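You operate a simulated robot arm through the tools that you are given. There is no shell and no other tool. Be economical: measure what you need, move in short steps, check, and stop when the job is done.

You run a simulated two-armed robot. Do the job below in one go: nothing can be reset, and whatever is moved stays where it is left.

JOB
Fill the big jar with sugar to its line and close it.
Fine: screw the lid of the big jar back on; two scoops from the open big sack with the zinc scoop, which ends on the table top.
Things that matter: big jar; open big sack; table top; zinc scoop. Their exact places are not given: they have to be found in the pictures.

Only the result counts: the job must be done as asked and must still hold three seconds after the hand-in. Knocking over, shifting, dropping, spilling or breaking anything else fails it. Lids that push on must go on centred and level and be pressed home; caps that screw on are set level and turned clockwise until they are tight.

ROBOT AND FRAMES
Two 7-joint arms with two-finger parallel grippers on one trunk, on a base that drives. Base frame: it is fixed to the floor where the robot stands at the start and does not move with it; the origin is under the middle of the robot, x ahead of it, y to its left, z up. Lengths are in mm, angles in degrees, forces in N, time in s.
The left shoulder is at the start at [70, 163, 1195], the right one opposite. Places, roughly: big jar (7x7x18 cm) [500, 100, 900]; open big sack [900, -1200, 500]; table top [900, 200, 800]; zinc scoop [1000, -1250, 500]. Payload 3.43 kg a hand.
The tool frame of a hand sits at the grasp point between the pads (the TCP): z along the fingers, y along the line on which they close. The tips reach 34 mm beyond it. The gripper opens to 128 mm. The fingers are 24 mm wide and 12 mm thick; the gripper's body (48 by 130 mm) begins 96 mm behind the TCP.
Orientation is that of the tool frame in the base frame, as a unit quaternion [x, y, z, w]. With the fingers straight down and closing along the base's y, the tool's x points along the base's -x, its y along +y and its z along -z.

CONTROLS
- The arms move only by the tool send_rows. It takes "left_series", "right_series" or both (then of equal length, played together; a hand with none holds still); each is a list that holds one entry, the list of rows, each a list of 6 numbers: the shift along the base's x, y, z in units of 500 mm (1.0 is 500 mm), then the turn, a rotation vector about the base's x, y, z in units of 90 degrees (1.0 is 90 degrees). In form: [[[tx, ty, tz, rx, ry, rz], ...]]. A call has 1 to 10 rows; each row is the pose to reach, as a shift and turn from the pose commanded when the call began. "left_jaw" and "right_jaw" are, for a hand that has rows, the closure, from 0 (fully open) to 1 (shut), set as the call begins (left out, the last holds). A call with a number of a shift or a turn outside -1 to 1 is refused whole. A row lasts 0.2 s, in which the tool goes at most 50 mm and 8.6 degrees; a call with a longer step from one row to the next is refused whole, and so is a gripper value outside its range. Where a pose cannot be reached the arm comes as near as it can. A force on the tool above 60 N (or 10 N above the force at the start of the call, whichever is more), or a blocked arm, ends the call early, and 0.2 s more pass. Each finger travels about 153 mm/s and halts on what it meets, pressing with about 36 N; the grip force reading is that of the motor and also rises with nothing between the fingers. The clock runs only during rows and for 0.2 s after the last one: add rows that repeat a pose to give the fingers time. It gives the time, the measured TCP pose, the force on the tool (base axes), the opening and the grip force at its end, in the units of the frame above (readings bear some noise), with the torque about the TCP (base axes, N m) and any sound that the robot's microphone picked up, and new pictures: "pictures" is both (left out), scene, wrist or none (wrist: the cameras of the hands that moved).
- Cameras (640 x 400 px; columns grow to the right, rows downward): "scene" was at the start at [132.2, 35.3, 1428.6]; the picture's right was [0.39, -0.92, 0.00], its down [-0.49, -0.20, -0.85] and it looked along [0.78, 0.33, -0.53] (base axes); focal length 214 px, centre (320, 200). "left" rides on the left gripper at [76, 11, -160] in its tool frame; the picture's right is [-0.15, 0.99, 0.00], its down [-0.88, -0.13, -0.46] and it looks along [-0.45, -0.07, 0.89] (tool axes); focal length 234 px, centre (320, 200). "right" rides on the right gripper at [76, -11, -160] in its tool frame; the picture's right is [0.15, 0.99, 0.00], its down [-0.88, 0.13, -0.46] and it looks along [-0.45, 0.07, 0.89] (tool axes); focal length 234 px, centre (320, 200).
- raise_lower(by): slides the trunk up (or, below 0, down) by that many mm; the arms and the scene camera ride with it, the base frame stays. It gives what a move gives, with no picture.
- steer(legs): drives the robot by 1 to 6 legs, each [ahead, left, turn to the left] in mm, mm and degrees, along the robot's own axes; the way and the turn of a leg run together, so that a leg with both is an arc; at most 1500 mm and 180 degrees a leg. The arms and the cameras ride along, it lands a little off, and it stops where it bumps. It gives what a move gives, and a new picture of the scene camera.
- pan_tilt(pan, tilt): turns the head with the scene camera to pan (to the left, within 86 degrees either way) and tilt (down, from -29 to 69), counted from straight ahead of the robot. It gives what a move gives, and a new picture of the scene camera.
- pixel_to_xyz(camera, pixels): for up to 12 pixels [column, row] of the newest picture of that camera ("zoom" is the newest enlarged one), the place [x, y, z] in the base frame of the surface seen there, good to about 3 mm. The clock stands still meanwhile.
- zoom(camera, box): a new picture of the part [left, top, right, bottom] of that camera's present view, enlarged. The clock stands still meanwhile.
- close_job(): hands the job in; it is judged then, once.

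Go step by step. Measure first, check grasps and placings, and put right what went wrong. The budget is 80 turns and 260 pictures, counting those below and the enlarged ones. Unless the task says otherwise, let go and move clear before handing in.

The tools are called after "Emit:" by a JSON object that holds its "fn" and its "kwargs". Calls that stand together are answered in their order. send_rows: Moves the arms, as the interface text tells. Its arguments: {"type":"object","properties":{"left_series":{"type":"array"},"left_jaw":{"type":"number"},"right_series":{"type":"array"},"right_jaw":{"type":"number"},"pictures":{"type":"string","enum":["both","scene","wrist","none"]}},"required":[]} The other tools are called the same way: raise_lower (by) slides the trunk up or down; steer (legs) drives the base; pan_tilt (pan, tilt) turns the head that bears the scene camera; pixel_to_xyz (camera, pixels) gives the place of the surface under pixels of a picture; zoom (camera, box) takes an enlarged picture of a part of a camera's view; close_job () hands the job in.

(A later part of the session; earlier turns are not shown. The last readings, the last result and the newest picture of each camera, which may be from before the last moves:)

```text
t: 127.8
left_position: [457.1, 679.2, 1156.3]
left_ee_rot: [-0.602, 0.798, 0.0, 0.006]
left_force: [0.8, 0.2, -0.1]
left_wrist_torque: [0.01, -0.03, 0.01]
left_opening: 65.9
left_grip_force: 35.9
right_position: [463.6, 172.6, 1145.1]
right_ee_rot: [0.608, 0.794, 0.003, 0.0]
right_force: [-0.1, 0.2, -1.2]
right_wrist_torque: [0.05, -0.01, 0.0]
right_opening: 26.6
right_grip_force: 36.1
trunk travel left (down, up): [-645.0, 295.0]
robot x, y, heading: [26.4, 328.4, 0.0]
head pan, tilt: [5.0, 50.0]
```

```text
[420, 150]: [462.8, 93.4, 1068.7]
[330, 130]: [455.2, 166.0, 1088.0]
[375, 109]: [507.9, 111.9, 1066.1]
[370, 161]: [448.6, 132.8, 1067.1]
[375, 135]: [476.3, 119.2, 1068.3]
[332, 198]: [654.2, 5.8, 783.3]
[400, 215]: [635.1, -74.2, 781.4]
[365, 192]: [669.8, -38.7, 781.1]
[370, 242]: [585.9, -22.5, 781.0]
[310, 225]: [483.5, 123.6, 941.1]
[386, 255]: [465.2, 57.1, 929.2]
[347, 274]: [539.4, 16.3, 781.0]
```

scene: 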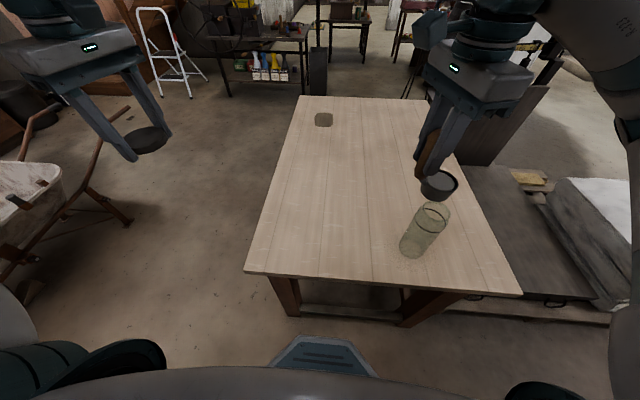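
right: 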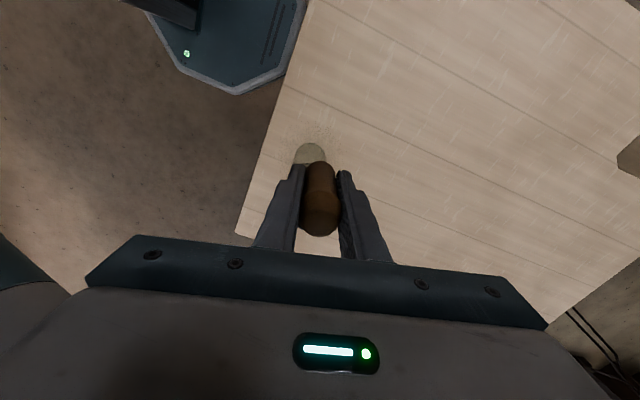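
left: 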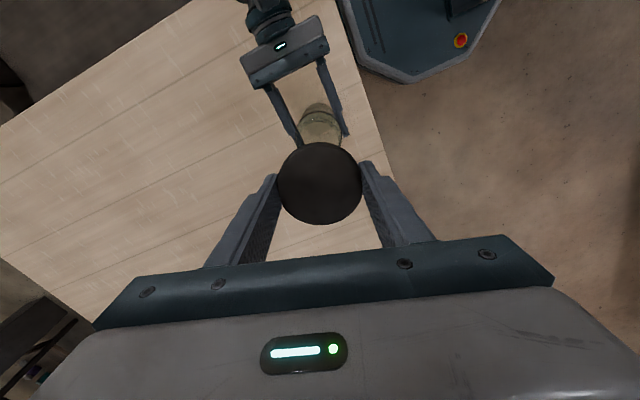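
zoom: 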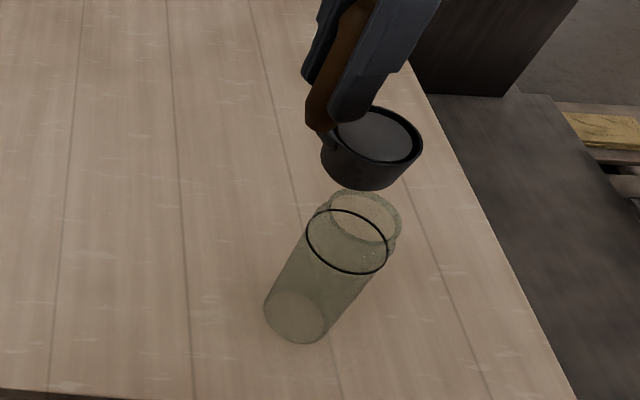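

The cup lip lies over the jar centre. I'll start the pour by tilting to about 42°, pivoting about the lip so it stays over the opening.

Emit:
{"fn": "send_rows", "kwargs": {"right_series": [[[0, 0.005, -0.058, 0, 0, 0], [0, 0.009, -0.08, 0, 0, 0], [0, -0.0072, -0.067, 0.0589, 0, 0], [0, -0.0222, -0.054, 0.1178, 0, 0], [0, -0.0406, -0.045, 0.1767, 0, 0], [0, -0.0592, -0.038, 0.2361, 0, 0], [0, -0.0792, -0.032, 0.2956, 0, 0], [0, -0.0992, -0.029, 0.3544, 0, 0], [0, -0.1202, -0.029, 0.4133, 0, 0], [0, -0.1412, -0.031, 0.4722, 0, 0]]], "pictures": "scene"}}

Emit:
{"fn": "zoom", "kwargs": {"camera": "scene", "box": [370, 130, 470, 280]}}

```text
t: 130.0
left_position: [457.6, 678.7, 1158.0]
left_ee_rot: [-0.602, 0.798, 0.0, 0.006]
left_force: [-0.9, 0.1, -0.7]
left_wrist_torque: [0.01, -0.04, -0.01]
left_opening: 66.0
left_grip_force: 36.1
right_position: [462.6, 101.8, 1127.6]
right_ee_rot: [0.567, 0.739, 0.292, -0.219]
right_force: [-0.5, -0.7, -0.7]
right_wrist_torque: [-0.01, 0.0, -0.03]
right_opening: 26.4
right_grip_force: 36.6
trunk travel left (down, up): [-645.0, 295.0]
robot x, y, heading: [26.7, 326.9, 0.2]
head pan, tilt: [5.0, 50.0]
```

scene: 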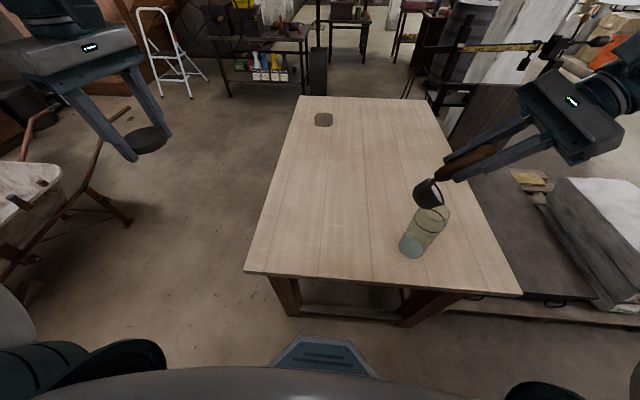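

```text
2.67 times, centred on (420, 205) of scene
```

zoom: 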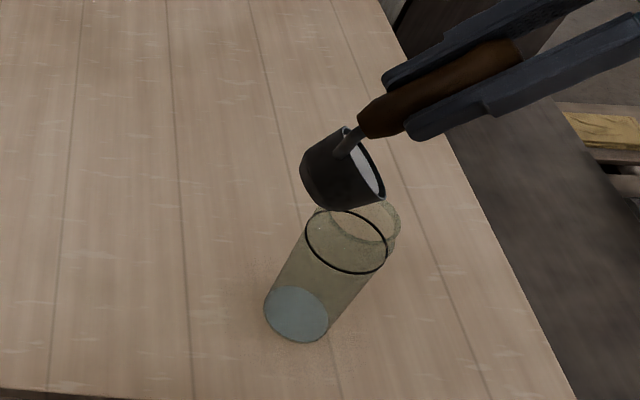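

Sugar is flowing into the jar, whose bottom is now white at (297,313). I'll continue tilting to 85°.

Emit:
{"fn": "send_rows", "kwargs": {"right_series": [[[0, -0.017, -0.004, 0.0472, 0, 0], [0, -0.034, -0.01, 0.0944, 0, 0], [0, -0.0506, -0.017, 0.1417, 0, 0], [0, -0.067, -0.026, 0.1889, 0, 0], [0, -0.084, -0.035, 0.2361, 0, 0], [0, -0.1, -0.046, 0.2833, 0, 0], [0, -0.115, -0.06, 0.3306, 0, 0], [0, -0.13, -0.074, 0.3778, 0, 0], [0, -0.1446, -0.09, 0.425, 0, 0], [0, -0.1588, -0.106, 0.4722, 0, 0]]], "pictures": "scene"}}

Emit:
{"fn": "zoom", "kwargs": {"camera": "scene", "box": [370, 130, 470, 280]}}

```text
t: 132.2
left_position: [458.0, 678.1, 1157.4]
left_ee_rot: [-0.601, 0.799, -0.001, 0.006]
left_force: [-0.6, 0.0, -0.6]
left_wrist_torque: [0.0, -0.01, 0.02]
left_opening: 65.8
left_grip_force: 35.9
right_position: [464.4, 22.3, 1074.1]
right_ee_rot: [0.449, 0.583, 0.538, -0.41]
right_force: [-0.3, 0.0, -1.7]
right_wrist_torque: [-0.1, 0.03, 0.03]
right_opening: 26.1
right_grip_force: 35.8
trunk travel left (down, up): [-645.0, 295.0]
robot x, y, heading: [23.8, 328.1, -0.1]
head pan, tilt: [5.0, 50.0]
```

scene: 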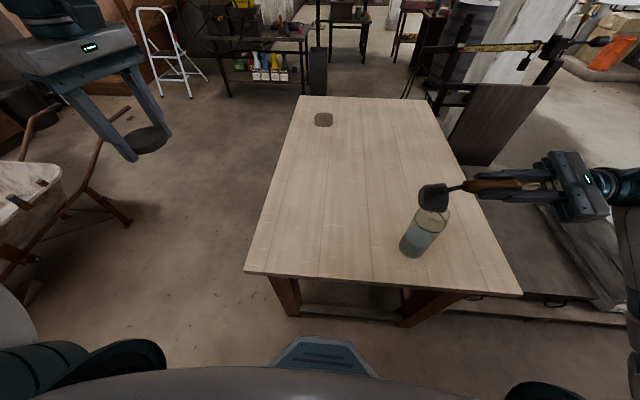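

```text
2.67 times, centred on (420, 205) of scene
```

zoom: 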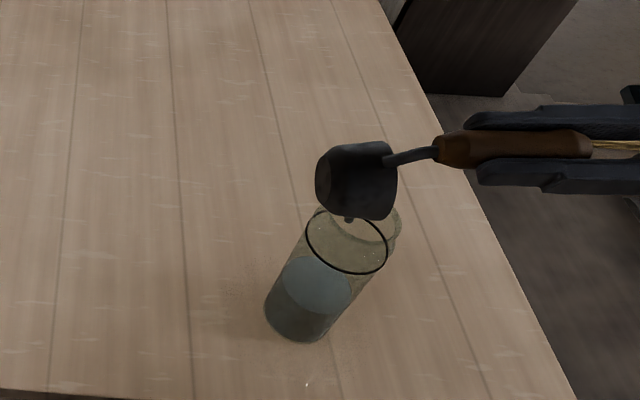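

The jar is about 45% full. I'll finish to 115° and hold so that the cup empties.

Emit:
{"fn": "send_rows", "kwargs": {"right_series": [[[0, -0.0152, -0.02, 0.0556, 0, 0], [0, -0.0292, -0.034, 0.1111, 0, 0], [0, -0.042, -0.05, 0.1667, 0, 0], [0, -0.0532, -0.066, 0.2222, 0, 0], [0, -0.0632, -0.084, 0.2778, 0, 0], [0, -0.0712, -0.102, 0.3333, 0, 0], [0, -0.0712, -0.102, 0.3333, 0, 0], [0, -0.0712, -0.102, 0.3333, 0, 0]]], "pictures": "scene"}}

Emit:
{"fn": "zoom", "kwargs": {"camera": "scene", "box": [370, 160, 470, 280]}}

Emit:
{"fn": "send_rows", "kwargs": {"right_series": [[[0, -0.01, 0.06, 0, 0, 0], [0, -0.01, 0.12, -0.09, 0, 0], [0, -0.02, 0.18, -0.18, 0, 0], [0, -0.02, 0.2, -0.27, 0, 0], [0, -0.04, 0.2, -0.36, 0, 0], [0, -0.06, 0.2, -0.45, 0, 0], [0, -0.06, 0.2, -0.54, 0, 0], [0, -0.06, 0.2, -0.63, 0, 0], [0, -0.06, 0.2, -0.72, 0, 0], [0, -0.06, 0.2, -0.81, 0, 0]]], "pictures": "none"}}

Emit:
{"fn": "send_rows", "kwargs": {"right_series": [[[0, 0, 0, -0.09, 0, 0], [0, 0, 0, -0.18, 0, 0], [0, 0, 0, -0.27, 0, 0], [0, 0, 0, -0.36, 0, 0], [0, 0, 0, -0.45, 0, 0], [0, 0, 0, -0.468, 0, 0]]], "pictures": "both"}}

Emit:
{"fn": "zoom", "kwargs": {"camera": "scene", "box": [370, 130, 470, 280]}}

```text
t: 134.0
left_position: [457.7, 680.2, 1156.8]
left_ee_rot: [-0.602, 0.799, -0.001, 0.005]
left_force: [0.5, 0.5, -0.2]
left_wrist_torque: [0.0, 0.02, -0.01]
left_opening: 65.9
left_grip_force: 36.2
right_position: [462.4, -13.6, 1024.2]
right_ee_rot: [0.329, 0.424, 0.671, -0.512]
right_force: [0.2, -0.5, -0.9]
right_wrist_torque: [-0.12, 0.0, -0.02]
right_opening: 26.4
right_grip_force: 36.2
trunk travel left (down, up): [-645.0, 295.0]
robot x, y, heading: [25.8, 326.2, 0.1]
head pan, tilt: [5.0, 50.0]
```

scene: 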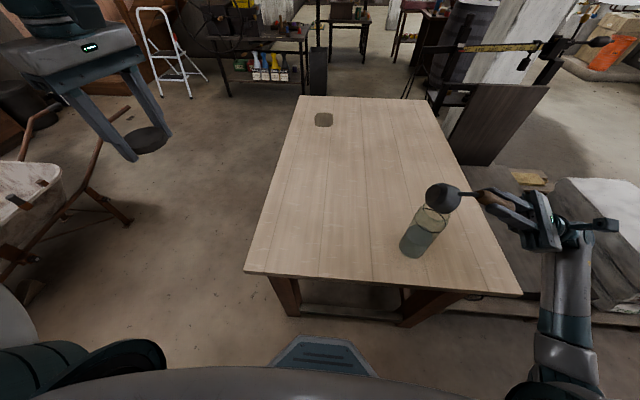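

```text
3.33 times, centred on (420, 220) of scene
```

zoom: 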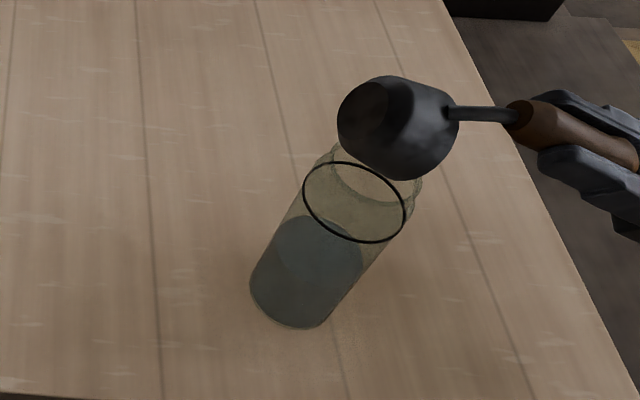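

```text
t: 136.2
left_position: [457.8, 679.3, 1156.3]
left_ee_rot: [-0.602, 0.799, -0.001, 0.006]
left_force: [0.4, 0.1, -0.2]
left_wrist_torque: [-0.03, 0.01, -0.01]
left_opening: 65.6
left_grip_force: 35.9
right_position: [464.0, -41.8, 1124.0]
right_ee_rot: [0.568, 0.74, 0.287, -0.217]
right_force: [-0.5, -0.3, -1.5]
right_wrist_torque: [-0.06, 0.02, 0.0]
right_opening: 26.3
right_grip_force: 36.2
trunk travel left (down, up): [-645.0, 295.0]
robot x, y, heading: [23.0, 328.6, 0.0]
head pan, tilt: [5.0, 50.0]
```

```text
t: 137.6
left_position: [458.2, 679.3, 1156.8]
left_ee_rot: [-0.602, 0.799, 0.0, 0.006]
left_force: [0.0, 0.1, 0.1]
left_wrist_torque: [0.01, 0.03, -0.02]
left_opening: 65.9
left_grip_force: 36.1
right_position: [463.1, -42.9, 1124.6]
right_ee_rot: [0.608, 0.794, 0.002, 0.001]
right_force: [0.1, -0.4, -1.8]
right_wrist_torque: [0.09, 0.02, -0.03]
right_opening: 27.0
right_grip_force: 36.4
trunk travel left (down, up): [-645.0, 295.0]
robot x, y, heading: [26.1, 326.1, -0.2]
head pan, tilt: [5.0, 50.0]
```

scene: 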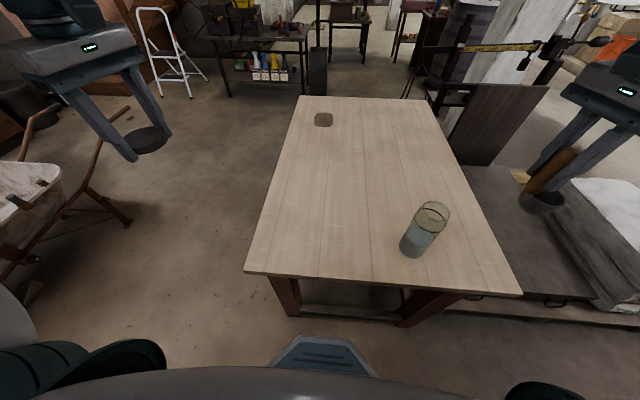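
right: 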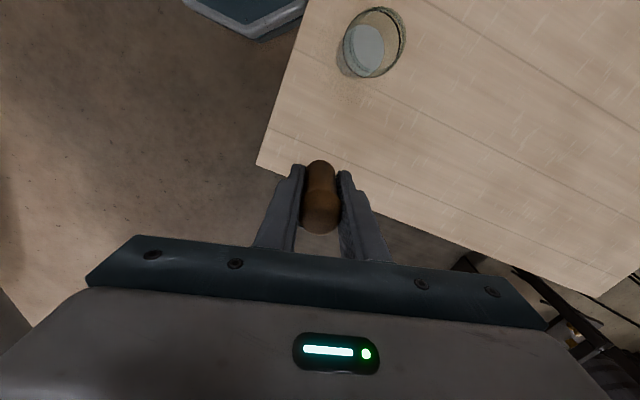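

```text
2.67 times, centred on (420, 205) of scene
```

zoom: 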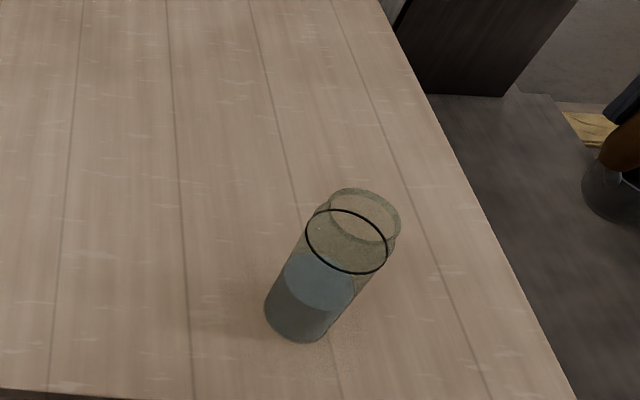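

One scoop is in the jar (about 48% full, nothing spilled) and the scoop is upright and empty. I'll drive back to the sack side, a little nearer this time, and lower the trunk.

Emit:
{"fn": "steer", "kwargs": {"legs": [[0, -1050, 0], [0, -1015, 0], [0, 0, 90], [0, -440, 0]]}}

Emit:
{"fn": "raise_lower", "kwargs": {"by": -420}}

Emit:
{"fn": "pan_tilt", "kwargs": {"pan": -15, "tilt": 55}}

Emit:
{"fn": "zoom", "kwargs": {"camera": "scene", "box": [250, 60, 530, 260]}}

```text
t: 154.0
left_position: [126.4, -1308.6, 1157.3]
left_ee_rot: [0.991, -0.135, -0.004, -0.004]
left_force: [-0.7, 0.2, -0.5]
left_wrist_torque: [-0.03, 0.03, -0.02]
left_opening: 65.9
left_grip_force: 36.2
right_position: [848.7, -1296.8, 1123.2]
right_ee_rot: [-0.137, 0.991, 0.003, -0.002]
right_force: [-0.8, 0.5, -1.5]
right_wrist_torque: [-0.05, 0.11, 0.02]
right_opening: 26.5
right_grip_force: 35.8
trunk travel left (down, up): [-645.0, 295.0]
robot x, y, heading: [481.9, -1741.4, 90.6]
head pan, tilt: [5.0, 50.0]
```

scene: 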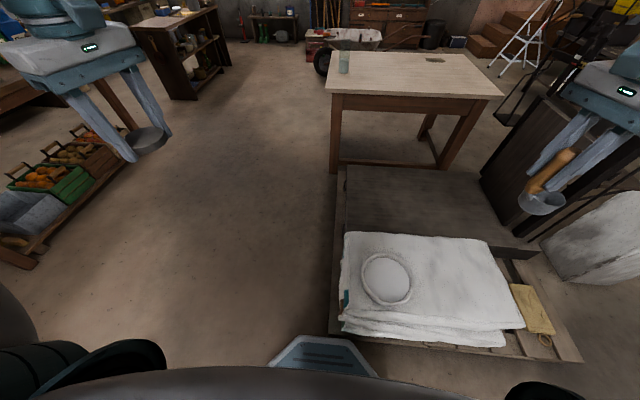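

```text
refused: -420 is not a number from -400 to 400
```

```text
t: 154.8
left_position: [126.0, -1309.0, 1156.4]
left_ee_rot: [0.991, -0.135, -0.004, -0.005]
left_force: [-0.3, -0.1, 0.1]
left_wrist_torque: [-0.03, 0.02, 0.03]
left_opening: 65.7
left_grip_force: 36.1
right_position: [847.4, -1297.7, 1125.4]
right_ee_rot: [-0.137, 0.991, 0.002, 0.0]
right_force: [-0.5, -0.3, -1.3]
right_wrist_torque: [-0.02, 0.06, -0.04]
right_opening: 26.4
right_grip_force: 36.1
trunk travel left (down, up): [-645.0, 295.0]
robot x, y, heading: [479.1, -1741.5, 90.5]
head pan, tilt: [-15.0, 55.0]
```

scene: 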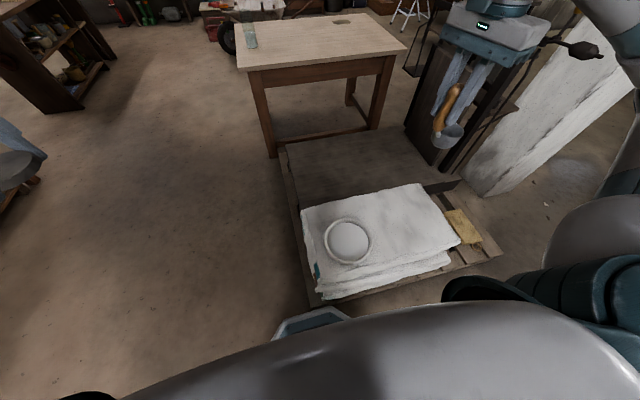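

```text
2.00 times, centred on (390, 160) of scene
```

zoom: 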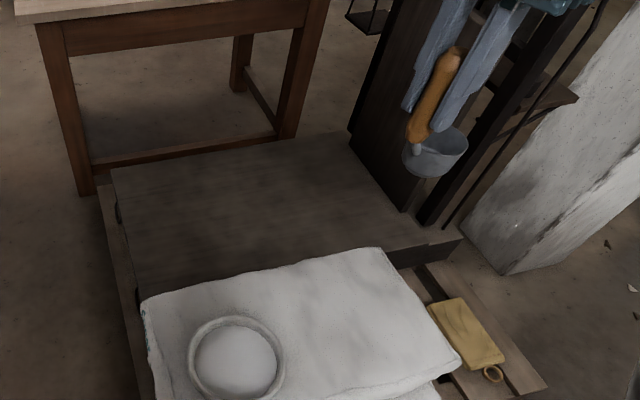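

The second stand is good: the mouth is at (348,240) and the robot at (480,-1741). I'll lower the trunk 480 mm and tilt the scoop 85° (far lip down) above the mouth.

Emit:
{"fn": "raise_lower", "kwargs": {"by": -400}}

Emit:
{"fn": "raise_lower", "kwargs": {"by": -80}}

Emit:
{"fn": "send_rows", "kwargs": {"right_series": [[[0, 0, 0.06, 0, 0.03, 0], [0, 0.005, 0.12, 0, 0.12, 0], [-0.03, 0.01, 0.15, 0, 0.21, 0], [-0.05, 0.015, 0.15, 0, 0.3, 0], [-0.07, 0.02, 0.15, 0, 0.39, 0], [-0.09, 0.025, 0.15, 0, 0.48, 0], [-0.11, 0.03, 0.15, 0, 0.575, 0], [-0.13, 0.034, 0.15, 0, 0.67, 0], [-0.15, 0.037, 0.15, 0, 0.765, 0], [-0.166, 0.037, 0.15, 0, 0.86, 0]]], "pictures": "both"}}

Emit:
{"fn": "zoom", "kwargs": {"camera": "scene", "box": [300, 130, 440, 280]}}

```text
t: 158.7
left_position: [125.6, -1310.3, 757.5]
left_ee_rot: [0.991, -0.134, -0.004, -0.005]
left_force: [-0.5, 0.4, -0.5]
left_wrist_torque: [0.01, 0.02, 0.01]
left_opening: 65.9
left_grip_force: 36.2
right_position: [849.6, -1298.2, 724.7]
right_ee_rot: [-0.136, 0.991, 0.002, 0.0]
right_force: [-0.3, 0.2, -1.4]
right_wrist_torque: [-0.01, 0.05, 0.01]
right_opening: 26.3
right_grip_force: 36.2
trunk travel left (down, up): [-245.0, 695.0]
robot x, y, heading: [482.9, -1738.3, 90.8]
head pan, tilt: [-15.0, 55.0]
```

```text
t: 159.8
left_position: [127.2, -1310.8, 677.8]
left_ee_rot: [0.991, -0.133, -0.004, -0.005]
left_force: [-0.3, -0.2, 0.0]
left_wrist_torque: [0.01, 0.0, 0.01]
left_opening: 66.1
left_grip_force: 36.3
right_position: [847.9, -1297.2, 644.7]
right_ee_rot: [-0.136, 0.991, 0.003, 0.0]
right_force: [-0.4, 0.2, -1.4]
right_wrist_torque: [-0.02, 0.04, 0.0]
right_opening: 26.4
right_grip_force: 35.9
trunk travel left (down, up): [-165.0, 775.0]
robot x, y, heading: [482.4, -1740.9, 90.9]
head pan, tilt: [-15.0, 55.0]
```

```text
t: 162.0
left_position: [125.5, -1310.5, 676.3]
left_ee_rot: [0.991, -0.134, -0.004, -0.005]
left_force: [-0.5, -0.1, -0.2]
left_wrist_torque: [0.03, 0.02, 0.0]
left_opening: 65.9
left_grip_force: 35.7
right_position: [765.4, -1277.6, 718.0]
right_ee_rot: [-0.104, 0.772, 0.088, -0.621]
right_force: [0.0, 0.4, -1.1]
right_wrist_torque: [-0.05, -0.09, -0.01]
right_opening: 26.4
right_grip_force: 35.8
trunk travel left (down, up): [-165.0, 775.0]
robot x, y, heading: [483.1, -1740.3, 90.5]
head pan, tilt: [-15.0, 55.0]
```

scene: 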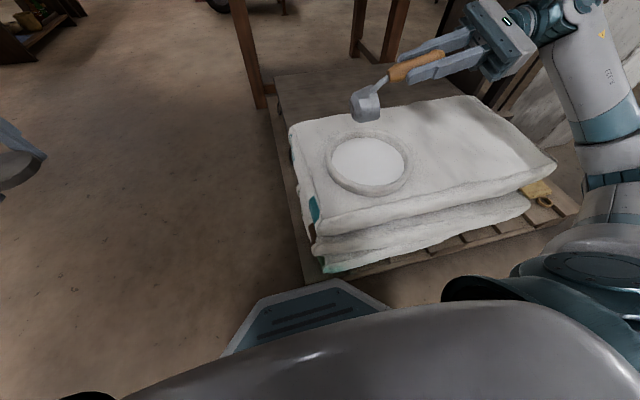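
right: 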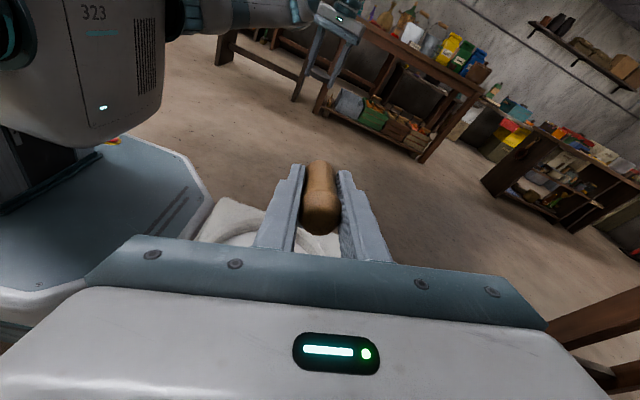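

```text
2.67 times, centred on (370, 205) of scene
```

zoom: 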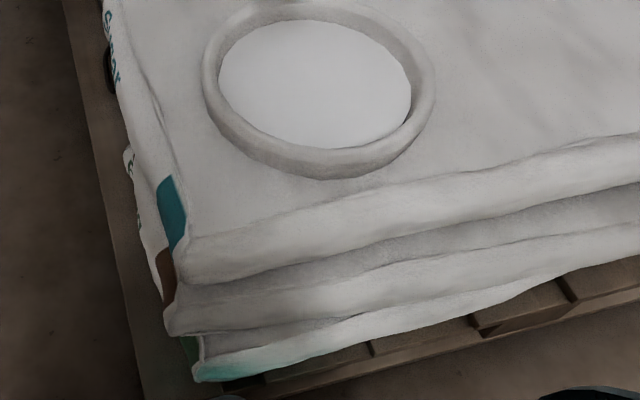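

The scoop is tilted 77° over the mouth. I'll verify the cup and mouth positions.

Emit:
{"fn": "pixel_to_xyz", "kwargs": {"camera": "scene", "pixels": [[368, 160], [335, 158], [400, 163], [368, 140], [370, 180], [352, 105], [378, 100], [365, 120], [372, 88], [362, 97]]}}

```text
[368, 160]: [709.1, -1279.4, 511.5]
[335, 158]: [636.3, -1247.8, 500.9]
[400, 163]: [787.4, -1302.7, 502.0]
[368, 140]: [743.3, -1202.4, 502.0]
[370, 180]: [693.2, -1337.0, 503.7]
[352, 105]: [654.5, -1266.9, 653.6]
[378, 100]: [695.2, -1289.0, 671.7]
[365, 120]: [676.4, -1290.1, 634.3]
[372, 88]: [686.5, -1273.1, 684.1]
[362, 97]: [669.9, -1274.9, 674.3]
```

The cup is centred over the mouth (centre ≈(711,-1270)). I'll dip with the lip to just above the firm bed, then sweep right while rolling level.

Emit:
{"fn": "send_rows", "kwargs": {"right_series": [[[0, -0.005, -0.08, 0, 0.06, 0], [0, -0.01, -0.16, 0, 0.118, 0], [0, -0.01, -0.22, 0, 0.118, 0], [0, -0.01, -0.276, 0, 0.118, 0], [-0.012, -0.01, -0.238, 0, 0.0236, 0], [-0.028, -0.01, -0.21, 0, -0.0708, 0], [-0.046, -0.01, -0.186, 0, -0.165, 0], [-0.066, -0.01, -0.168, 0, -0.2594, 0], [-0.088, -0.01, -0.158, 0, -0.3538, 0], [-0.11, -0.01, -0.152, 0, -0.4482, 0]]], "pictures": "scene"}}

Emit:
{"fn": "zoom", "kwargs": {"camera": "scene", "box": [310, 70, 450, 200]}}

```text
t: 164.2
left_position: [125.0, -1310.4, 677.5]
left_ee_rot: [0.991, -0.135, -0.004, -0.005]
left_force: [0.7, -0.8, -0.4]
left_wrist_torque: [0.01, -0.04, 0.02]
left_opening: 65.9
left_grip_force: 36.1
right_position: [709.3, -1283.3, 641.5]
right_ee_rot: [-0.128, 0.939, 0.046, -0.314]
right_force: [-0.1, 1.3, -2.5]
right_wrist_torque: [0.02, 0.01, 0.03]
right_opening: 26.6
right_grip_force: 35.8
trunk travel left (down, up): [-165.0, 775.0]
robot x, y, heading: [482.1, -1745.4, 90.5]
head pan, tilt: [-15.0, 55.0]
```

scene: 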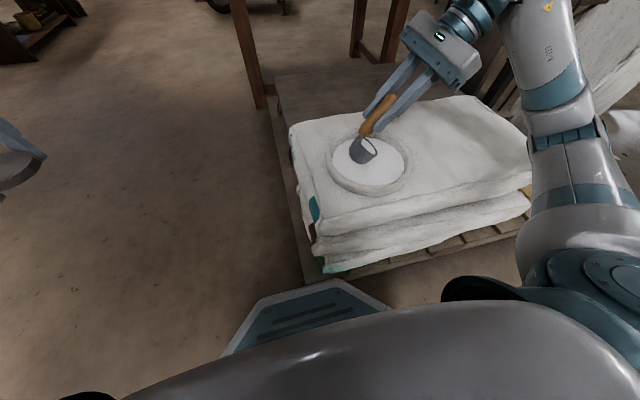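

```text
3.08 times, centred on (380, 135) of scene
```

zoom: 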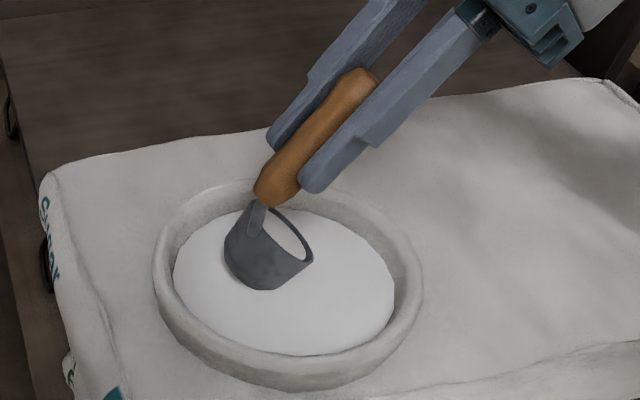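

The cup shows white inside, with no slip (opening 26.6) and low force. I'll finish levelling and lift clear.

Emit:
{"fn": "send_rows", "kwargs": {"right_series": [[[-0.024, 0, -0.002, 0, -0.0944, 0], [-0.044, 0, -0.01, 0, -0.1889, 0], [-0.068, 0, -0.024, 0, -0.2833, 0], [-0.092, 0, -0.044, 0, -0.3778, 0], [-0.1, 0, -0.052, 0, -0.412, 0], [-0.1, 0, 0, 0, -0.412, 0], [-0.1, 0, 0.06, 0, -0.412, 0], [-0.1, 0, 0.14, 0, -0.412, 0]]], "pictures": "both"}}

Emit:
{"fn": "zoom", "kwargs": {"camera": "scene", "box": [320, 60, 440, 180]}}

```text
t: 166.0
left_position: [126.5, -1309.3, 677.5]
left_ee_rot: [0.991, -0.134, -0.004, -0.005]
left_force: [-0.1, -0.1, 0.0]
left_wrist_torque: [0.0, -0.04, -0.01]
left_opening: 65.6
left_grip_force: 36.2
right_position: [660.3, -1284.4, 713.9]
right_ee_rot: [-0.137, 0.991, 0.003, -0.001]
right_force: [0.5, 0.1, -0.7]
right_wrist_torque: [-0.04, 0.07, -0.01]
right_opening: 26.6
right_grip_force: 36.3
trunk travel left (down, up): [-165.0, 775.0]
robot x, y, heading: [483.4, -1741.0, 90.8]
head pan, tilt: [-15.0, 55.0]
```

scene: 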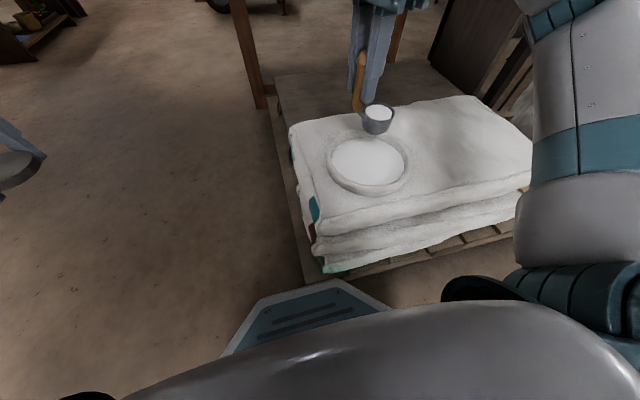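
right: 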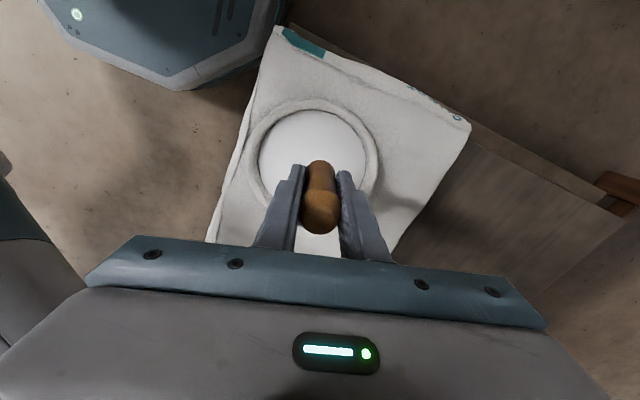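

```text
3.33 times, centred on (380, 120) of scene
```

zoom: 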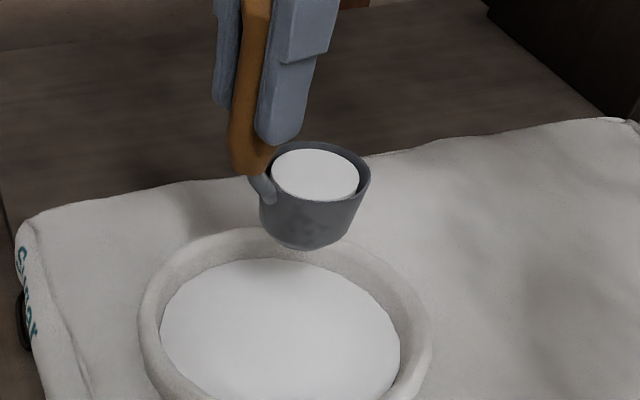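

The scoop is full, level and firmly held in the pour yaw. I'll raise the trunk and drive back to the pour stand.

Emit:
{"fn": "raise_lower", "kwargs": {"by": 400}}

Emit:
{"fn": "raise_lower", "kwargs": {"by": 80}}

Emit:
{"fn": "steer", "kwargs": {"legs": [[0, 457, 0], [0, 0, -90.6], [0, 1050, 0], [0, 1018, 0]]}}

Emit:
{"fn": "pan_tilt", "kwargs": {"pan": 5, "tilt": 50}}

Emit:
{"fn": "zoom", "kwargs": {"camera": "scene", "box": [370, 130, 470, 280]}}

```text
t: 169.8
left_position: [126.9, -1310.4, 1076.8]
left_ee_rot: [0.991, -0.134, -0.004, -0.006]
left_force: [0.9, -0.6, -0.1]
left_wrist_torque: [-0.01, 0.01, 0.02]
left_opening: 66.1
left_grip_force: 35.7
right_position: [659.9, -1282.5, 1112.8]
right_ee_rot: [-0.136, 0.991, 0.002, -0.001]
right_force: [0.1, 0.3, -1.2]
right_wrist_torque: [-0.01, 0.07, -0.01]
right_opening: 26.4
right_grip_force: 36.0
trunk travel left (down, up): [-565.0, 375.0]
robot x, y, heading: [481.0, -1741.3, 90.4]
head pan, tilt: [-15.0, 55.0]
```

```text
t: 171.0
left_position: [126.9, -1309.1, 1157.3]
left_ee_rot: [0.991, -0.134, -0.005, -0.004]
left_force: [-0.2, 0.1, 0.2]
left_wrist_torque: [-0.01, 0.01, -0.02]
left_opening: 65.9
left_grip_force: 35.8
right_position: [659.8, -1282.1, 1192.8]
right_ee_rot: [-0.136, 0.991, 0.003, 0.0]
right_force: [-0.7, -0.2, -1.4]
right_wrist_torque: [-0.04, 0.08, 0.0]
right_opening: 26.1
right_grip_force: 35.6
trunk travel left (down, up): [-645.0, 295.0]
robot x, y, heading: [482.2, -1738.4, 90.7]
head pan, tilt: [-15.0, 55.0]
```

```text
t: 187.5
left_position: [510.3, 671.1, 1156.4]
left_ee_rot: [-0.596, 0.803, 0.0, 0.006]
left_force: [-0.3, 0.4, -0.7]
left_wrist_torque: [0.02, 0.02, 0.04]
left_opening: 65.9
left_grip_force: 35.8
right_position: [523.1, 137.2, 1191.7]
right_ee_rot: [0.615, 0.789, 0.002, 0.002]
right_force: [0.0, -0.4, -1.6]
right_wrist_torque: [0.05, -0.02, -0.02]
right_opening: 26.5
right_grip_force: 36.0
trunk travel left (down, up): [-645.0, 295.0]
robot x, y, heading: [70.8, 326.1, -1.1]
head pan, tilt: [-15.0, 55.0]
```

scene: 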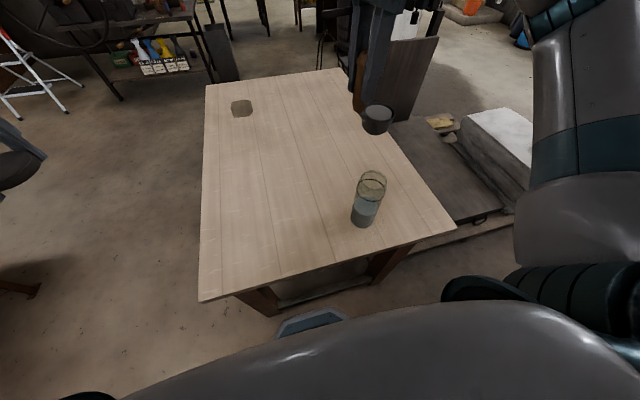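

```text
t: 188.4
left_position: [509.0, 671.6, 1157.2]
left_ee_rot: [-0.596, 0.803, -0.001, 0.006]
left_force: [0.5, 0.3, -0.3]
left_wrist_torque: [0.0, 0.01, -0.03]
left_opening: 65.7
left_grip_force: 36.0
right_position: [522.3, 137.2, 1192.6]
right_ee_rot: [0.615, 0.789, 0.002, 0.002]
right_force: [0.2, -0.7, -1.4]
right_wrist_torque: [0.07, 0.03, -0.02]
right_opening: 26.7
right_grip_force: 36.2
trunk travel left (down, up): [-645.0, 295.0]
robot x, y, heading: [67.8, 325.3, -0.8]
head pan, tilt: [5.0, 50.0]
```

scene: 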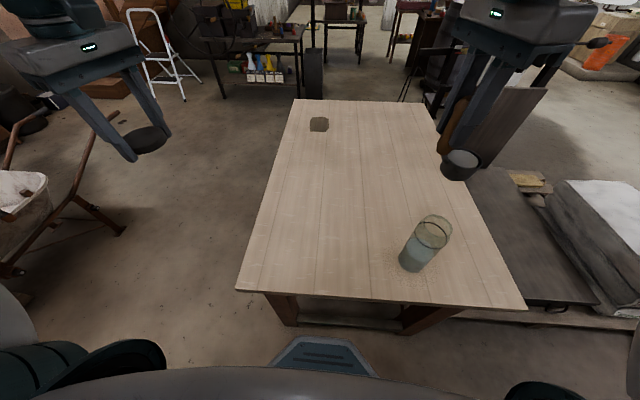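

```text
2.67 times, centred on (420, 205) of scene
```

zoom: 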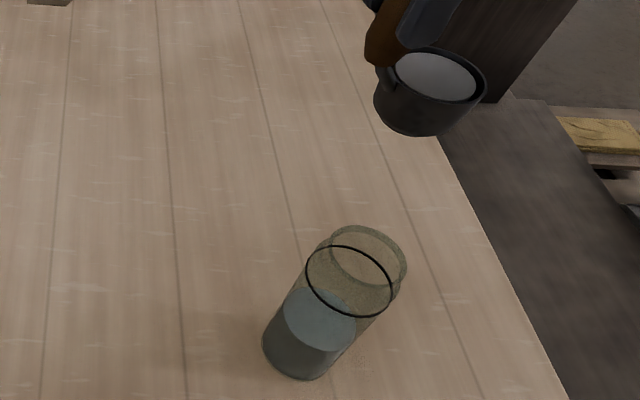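

The robot landed 44 mm too far forward. I'll back it off to x≈25 and straighten, then move the lip over the jar at height.

Emit:
{"fn": "steer", "kwargs": {"legs": [[-44, 2, 0.9]]}}

Emit:
{"fn": "pixel_to_xyz", "kwargs": {"camera": "scene", "pixels": [[416, 236], [450, 238], [432, 260], [415, 225], [448, 235]]}}

```text
t: 189.3
left_position: [465.6, 680.4, 1156.4]
left_ee_rot: [-0.602, 0.798, 0.0, 0.005]
left_force: [-0.3, -0.1, -0.6]
left_wrist_torque: [0.03, 0.02, 0.01]
left_opening: 65.8
left_grip_force: 36.8
right_position: [487.1, 145.9, 1190.9]
right_ee_rot: [0.608, 0.794, 0.002, 0.001]
right_force: [0.3, 0.4, -0.9]
right_wrist_torque: [0.05, 0.0, -0.02]
right_opening: 26.6
right_grip_force: 36.5
trunk travel left (down, up): [-645.0, 295.0]
robot x, y, heading: [28.8, 329.1, -0.1]
head pan, tilt: [5.0, 50.0]
```

scene: 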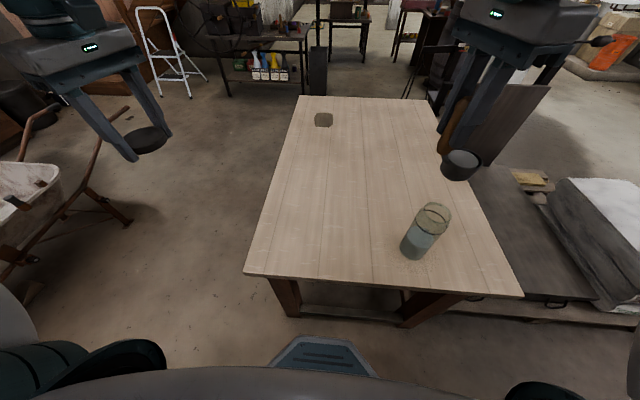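

```text
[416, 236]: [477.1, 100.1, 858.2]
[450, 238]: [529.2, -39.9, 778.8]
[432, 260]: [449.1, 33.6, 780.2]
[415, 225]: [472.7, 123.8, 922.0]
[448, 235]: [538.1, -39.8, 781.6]
```

The robot is back at (29,329), the same stand as for the first pour. I'll move to the first pour's start pose and verify alignment.

Emit:
{"fn": "send_rows", "kwargs": {"right_series": [[[-0.02, 0.02, -0.03, 0, 0, 0], [-0.035, 0.04, -0.06, 0, 0, 0], [-0.048, 0.0535, -0.092, 0, 0, 0], [-0.048, 0.0535, -0.092, 0, 0, 0]]], "pictures": "scene"}}

Emit:
{"fn": "zoom", "kwargs": {"camera": "scene", "box": [370, 130, 470, 280]}}

Emit:
{"fn": "pixel_to_xyz", "kwargs": {"camera": "zoom", "pixels": [[420, 150], [375, 109], [370, 161], [375, 135], [310, 225], [386, 255], [345, 275], [300, 313]]}}

```text
t: 190.3
left_position: [462.8, 679.9, 1156.1]
left_ee_rot: [-0.602, 0.799, 0.001, 0.006]
left_force: [0.4, -0.3, -0.4]
left_wrist_torque: [-0.03, 0.03, -0.02]
left_opening: 66.0
left_grip_force: 36.3
right_position: [460.6, 172.9, 1146.1]
right_ee_rot: [0.608, 0.794, 0.002, 0.001]
right_force: [1.1, 0.1, -1.4]
right_wrist_torque: [0.06, 0.04, -0.02]
right_opening: 26.3
right_grip_force: 35.9
trunk travel left (down, up): [-645.0, 295.0]
robot x, y, heading: [24.3, 325.8, -0.1]
head pan, tilt: [5.0, 50.0]
```

scene: 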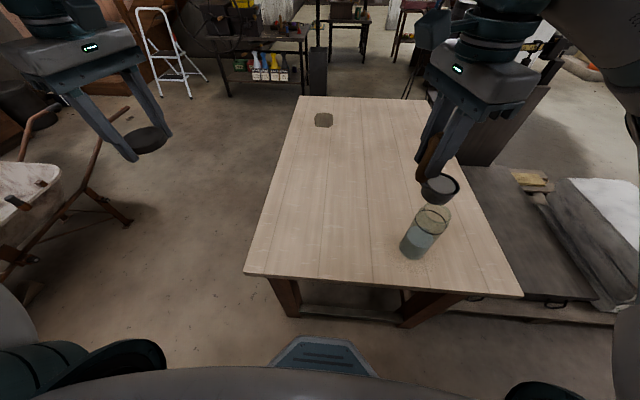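

```text
2.67 times, centred on (420, 205) of scene
```

zoom: 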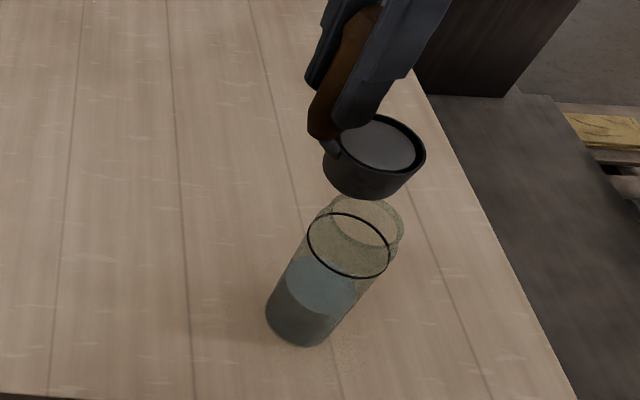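

```text
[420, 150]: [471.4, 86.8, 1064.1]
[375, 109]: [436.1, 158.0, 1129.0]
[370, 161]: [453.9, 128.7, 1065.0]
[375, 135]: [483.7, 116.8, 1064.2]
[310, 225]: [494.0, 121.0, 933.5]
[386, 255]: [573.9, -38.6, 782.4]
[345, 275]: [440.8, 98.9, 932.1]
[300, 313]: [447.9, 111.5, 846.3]
```

The alignment matches the first pour within a few mm. I'll run the same lip-pivot pour with a small +3 mm y and +4 mm z correction.

Emit:
{"fn": "send_rows", "kwargs": {"right_series": [[[0, 0.011, -0.05, 0, 0, 0], [0, 0.015, -0.072, 0, 0, 0], [0, -0.0012, -0.059, 0.0589, 0, 0], [0, -0.0162, -0.046, 0.1178, 0, 0], [0, -0.0346, -0.037, 0.1767, 0, 0], [0, -0.0532, -0.03, 0.2361, 0, 0], [0, -0.0732, -0.024, 0.2956, 0, 0], [0, -0.0932, -0.021, 0.3544, 0, 0], [0, -0.1142, -0.021, 0.4133, 0, 0], [0, -0.1352, -0.023, 0.4722, 0, 0]]], "pictures": "none"}}

Emit:
{"fn": "send_rows", "kwargs": {"right_series": [[[0, -0.017, -0.004, 0.0472, 0, 0], [0, -0.034, -0.01, 0.0944, 0, 0], [0, -0.0506, -0.017, 0.1417, 0, 0], [0, -0.067, -0.026, 0.1889, 0, 0], [0, -0.084, -0.035, 0.2361, 0, 0], [0, -0.1, -0.046, 0.2833, 0, 0], [0, -0.115, -0.06, 0.3306, 0, 0], [0, -0.13, -0.074, 0.3778, 0, 0], [0, -0.1446, -0.09, 0.425, 0, 0], [0, -0.1588, -0.106, 0.4722, 0, 0]]], "pictures": "none"}}

Emit:
{"fn": "send_rows", "kwargs": {"right_series": [[[0, -0.0152, -0.02, 0.0556, 0, 0], [0, -0.0292, -0.034, 0.1111, 0, 0], [0, -0.042, -0.05, 0.1667, 0, 0], [0, -0.0532, -0.066, 0.2222, 0, 0], [0, -0.0632, -0.084, 0.2778, 0, 0], [0, -0.0712, -0.102, 0.3333, 0, 0], [0, -0.0712, -0.102, 0.3333, 0, 0], [0, -0.0712, -0.102, 0.3333, 0, 0]]], "pictures": "scene"}}

Emit:
{"fn": "zoom", "kwargs": {"camera": "scene", "box": [370, 160, 470, 280]}}

```text
t: 192.5
left_position: [462.2, 679.1, 1157.2]
left_ee_rot: [-0.602, 0.799, 0.0, 0.007]
left_force: [-0.6, 0.1, -0.6]
left_wrist_torque: [0.0, 0.04, 0.02]
left_opening: 66.0
left_grip_force: 35.9
right_position: [459.3, 103.9, 1136.1]
right_ee_rot: [0.567, 0.739, 0.29, -0.22]
right_force: [0.0, -0.3, -0.9]
right_wrist_torque: [-0.06, 0.0, -0.03]
right_opening: 26.2
right_grip_force: 35.7
trunk travel left (down, up): [-645.0, 295.0]
robot x, y, heading: [30.8, 329.6, -0.1]
head pan, tilt: [5.0, 50.0]
```

```text
t: 194.7
left_position: [462.1, 679.8, 1156.5]
left_ee_rot: [-0.602, 0.799, 0.0, 0.006]
left_force: [-1.1, -0.2, -0.7]
left_wrist_torque: [0.01, -0.01, -0.01]
left_opening: 66.1
left_grip_force: 36.0
right_position: [458.5, 26.2, 1081.6]
right_ee_rot: [0.449, 0.584, 0.538, -0.41]
right_force: [-0.5, 0.1, -1.1]
right_wrist_torque: [-0.14, 0.03, 0.0]
right_opening: 26.5
right_grip_force: 36.2
trunk travel left (down, up): [-645.0, 295.0]
robot x, y, heading: [30.8, 329.6, 0.2]
head pan, tilt: [5.0, 50.0]
```

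```text
t: 196.5
left_position: [463.4, 680.4, 1156.9]
left_ee_rot: [-0.602, 0.799, 0.001, 0.006]
left_force: [0.3, -0.4, -1.1]
left_wrist_torque: [0.01, -0.02, 0.02]
left_opening: 65.9
left_grip_force: 36.1
right_position: [460.1, -10.4, 1030.4]
right_ee_rot: [0.328, 0.424, 0.671, -0.512]
right_force: [-0.7, -0.4, -1.2]
right_wrist_torque: [-0.13, 0.02, -0.02]
right_opening: 26.3
right_grip_force: 36.1
trunk travel left (down, up): [-645.0, 295.0]
robot x, y, heading: [27.6, 327.1, -0.2]
head pan, tilt: [5.0, 50.0]
```

scene: 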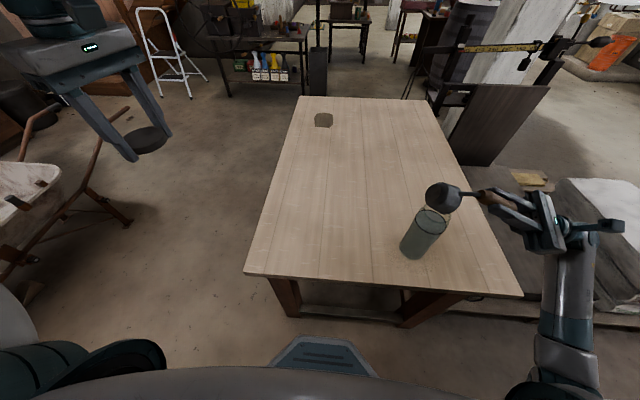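

```text
3.33 times, centred on (420, 220) of scene
```

zoom: 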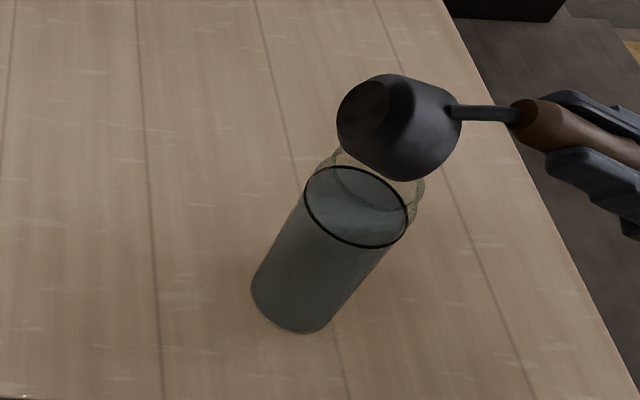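

The sugar reaches the line at (357,205) and nothing spilled. I'll bring the scoop level and lower it toward a free spot on the table at about (640,30).

Emit:
{"fn": "send_rows", "kwargs": {"right_series": [[[0, -0.01, 0.06, 0, 0, 0], [0, -0.01, 0.12, -0.09, 0, 0], [0, -0.02, 0.18, -0.18, 0, 0], [0, -0.02, 0.2, -0.27, 0, 0], [0, -0.04, 0.2, -0.36, 0, 0], [0, -0.06, 0.2, -0.45, 0, 0], [0, -0.06, 0.2, -0.54, 0, 0], [0, -0.06, 0.2, -0.63, 0, 0], [0, -0.06, 0.2, -0.72, 0, 0], [0, -0.06, 0.2, -0.81, 0, 0]]], "pictures": "none"}}

Emit:
{"fn": "send_rows", "kwargs": {"right_series": [[[0.06, 0.023, 0, -0.09, 0, 0], [0.12, 0.046, 0, -0.18, 0, 0], [0.18, 0.07, 0, -0.27, 0, 0], [0.24, 0.093, 0, -0.36, 0, 0], [0.3, 0.116, 0, -0.45, 0, 0], [0.36, 0.14, 0, -0.468, 0, 0], [0.36, 0.14, 0, -0.468, 0, 0]]], "pictures": "none"}}

Emit:
{"fn": "send_rows", "kwargs": {"right_series": [[[0, 0, -0.08, 0, 0, 0], [0, 0, -0.16, 0, 0, 0], [0, 0, -0.24, 0, 0, 0], [0, 0, -0.32, 0, 0, 0], [0, 0, -0.38, 0, 0, 0]]], "pictures": "both"}}

Emit:
{"fn": "zoom", "kwargs": {"camera": "scene", "box": [370, 110, 510, 260]}}

```text
t: 198.7
left_position: [463.1, 680.2, 1155.1]
left_ee_rot: [-0.602, 0.799, -0.001, 0.005]
left_force: [-0.3, 0.2, -0.7]
left_wrist_torque: [-0.02, -0.03, 0.04]
left_opening: 65.9
left_grip_force: 35.8
right_position: [458.7, -38.9, 1132.0]
right_ee_rot: [0.568, 0.74, 0.287, -0.218]
right_force: [0.5, 0.2, -1.7]
right_wrist_torque: [-0.03, 0.0, -0.03]
right_opening: 26.4
right_grip_force: 36.2
trunk travel left (down, up): [-645.0, 295.0]
robot x, y, heading: [27.5, 328.5, -0.3]
head pan, tilt: [5.0, 50.0]
```

```text
t: 200.3
left_position: [462.2, 678.5, 1157.6]
left_ee_rot: [-0.602, 0.799, 0.0, 0.008]
left_force: [0.1, 0.0, -0.5]
left_wrist_torque: [0.01, -0.03, -0.03]
left_opening: 65.9
left_grip_force: 36.3
right_position: [637.8, 29.7, 1131.7]
right_ee_rot: [0.608, 0.794, 0.002, 0.001]
right_force: [-0.6, 0.3, -1.8]
right_wrist_torque: [0.06, 0.02, -0.03]
right_opening: 26.3
right_grip_force: 36.5
trunk travel left (down, up): [-645.0, 295.0]
robot x, y, heading: [28.4, 328.3, -0.1]
head pan, tilt: [5.0, 50.0]
```

```text
t: 201.5
left_position: [462.5, 679.8, 1156.6]
left_ee_rot: [-0.601, 0.799, 0.0, 0.006]
left_force: [-0.7, 0.7, -0.8]
left_wrist_torque: [0.01, -0.02, -0.01]
left_opening: 65.9
left_grip_force: 36.3
right_position: [639.8, 29.6, 943.0]
right_ee_rot: [0.608, 0.794, 0.002, 0.001]
right_force: [-0.5, -0.6, -1.1]
right_wrist_torque: [0.09, 0.04, 0.04]
right_opening: 26.5
right_grip_force: 36.0
trunk travel left (down, up): [-645.0, 295.0]
robot x, y, heading: [29.3, 326.3, -0.2]
head pan, tilt: [5.0, 50.0]
```

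scene: 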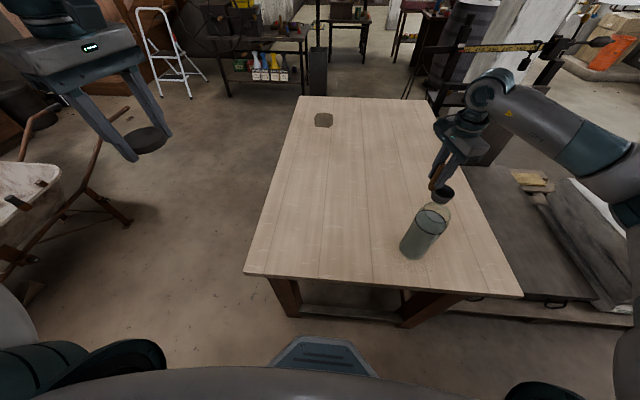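
right: 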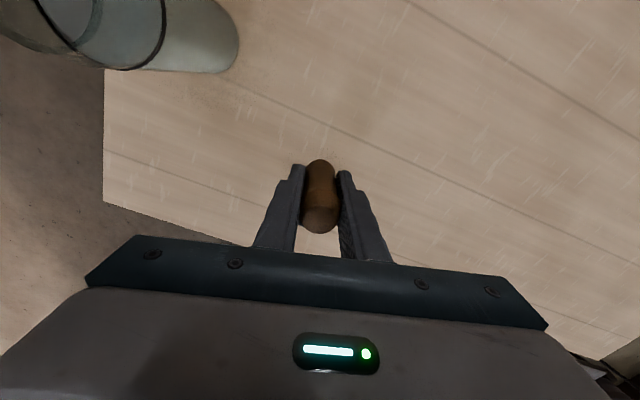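

```text
2.67 times, centred on (440, 185) of scene
```

zoom: 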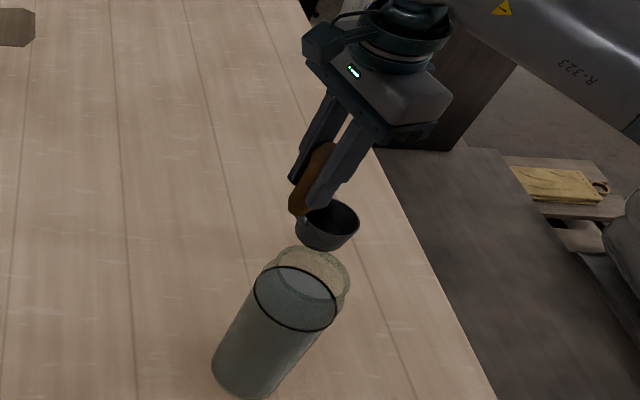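

The cup is empty and about 37 mm above clear table. I'll lower until contact, release, and lift away.

Emit:
{"fn": "send_rows", "kwargs": {"right_series": [[[0, 0, -0.03, 0, 0, 0], [0, 0, -0.055, 0, 0, 0], [0, 0, -0.066, 0, 0, 0], [0, 0, -0.072, 0, 0, 0], [0, 0, -0.076, 0, 0, 0], [0, 0, -0.076, 0, 0, 0]]], "pictures": "scene"}}

Emit:
{"fn": "zoom", "kwargs": {"camera": "scene", "box": [390, 150, 490, 260]}}

Emit:
{"fn": "pixel_to_xyz", "kwargs": {"camera": "zoom", "pixels": [[320, 180], [350, 185], [335, 195], [330, 210], [360, 300]]}}

```text
t: 202.9
left_position: [462.2, 680.3, 1157.5]
left_ee_rot: [-0.602, 0.799, -0.001, 0.007]
left_force: [0.7, 0.1, -0.1]
left_wrist_torque: [-0.03, 0.0, 0.02]
left_opening: 66.0
left_grip_force: 35.9
right_position: [638.8, 30.0, 904.6]
right_ee_rot: [0.609, 0.793, 0.002, 0.003]
right_force: [1.4, -0.7, 13.6]
right_wrist_torque: [-1.21, -0.17, 0.04]
right_opening: 26.3
right_grip_force: 36.7
trunk travel left (down, up): [-645.0, 295.0]
robot x, y, heading: [25.4, 329.1, 0.2]
head pan, tilt: [5.0, 50.0]
```

scene: 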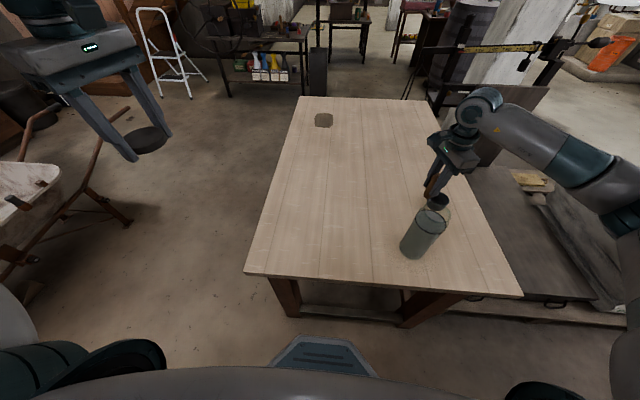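

```text
3.64 times, centred on (440, 205) of scene
```

zoom: 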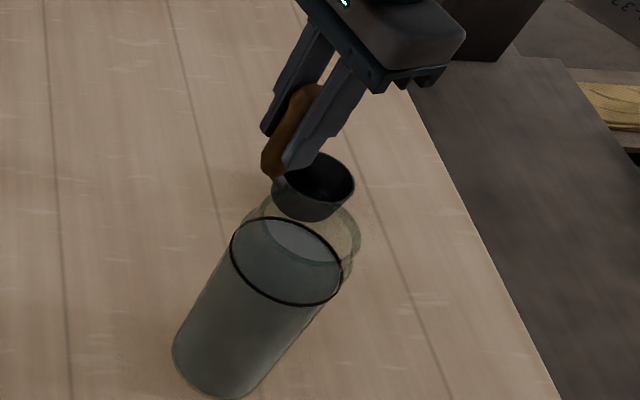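

```text
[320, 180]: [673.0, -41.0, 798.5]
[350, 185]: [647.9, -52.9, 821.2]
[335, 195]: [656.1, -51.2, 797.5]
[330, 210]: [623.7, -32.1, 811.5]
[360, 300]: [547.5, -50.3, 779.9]
```

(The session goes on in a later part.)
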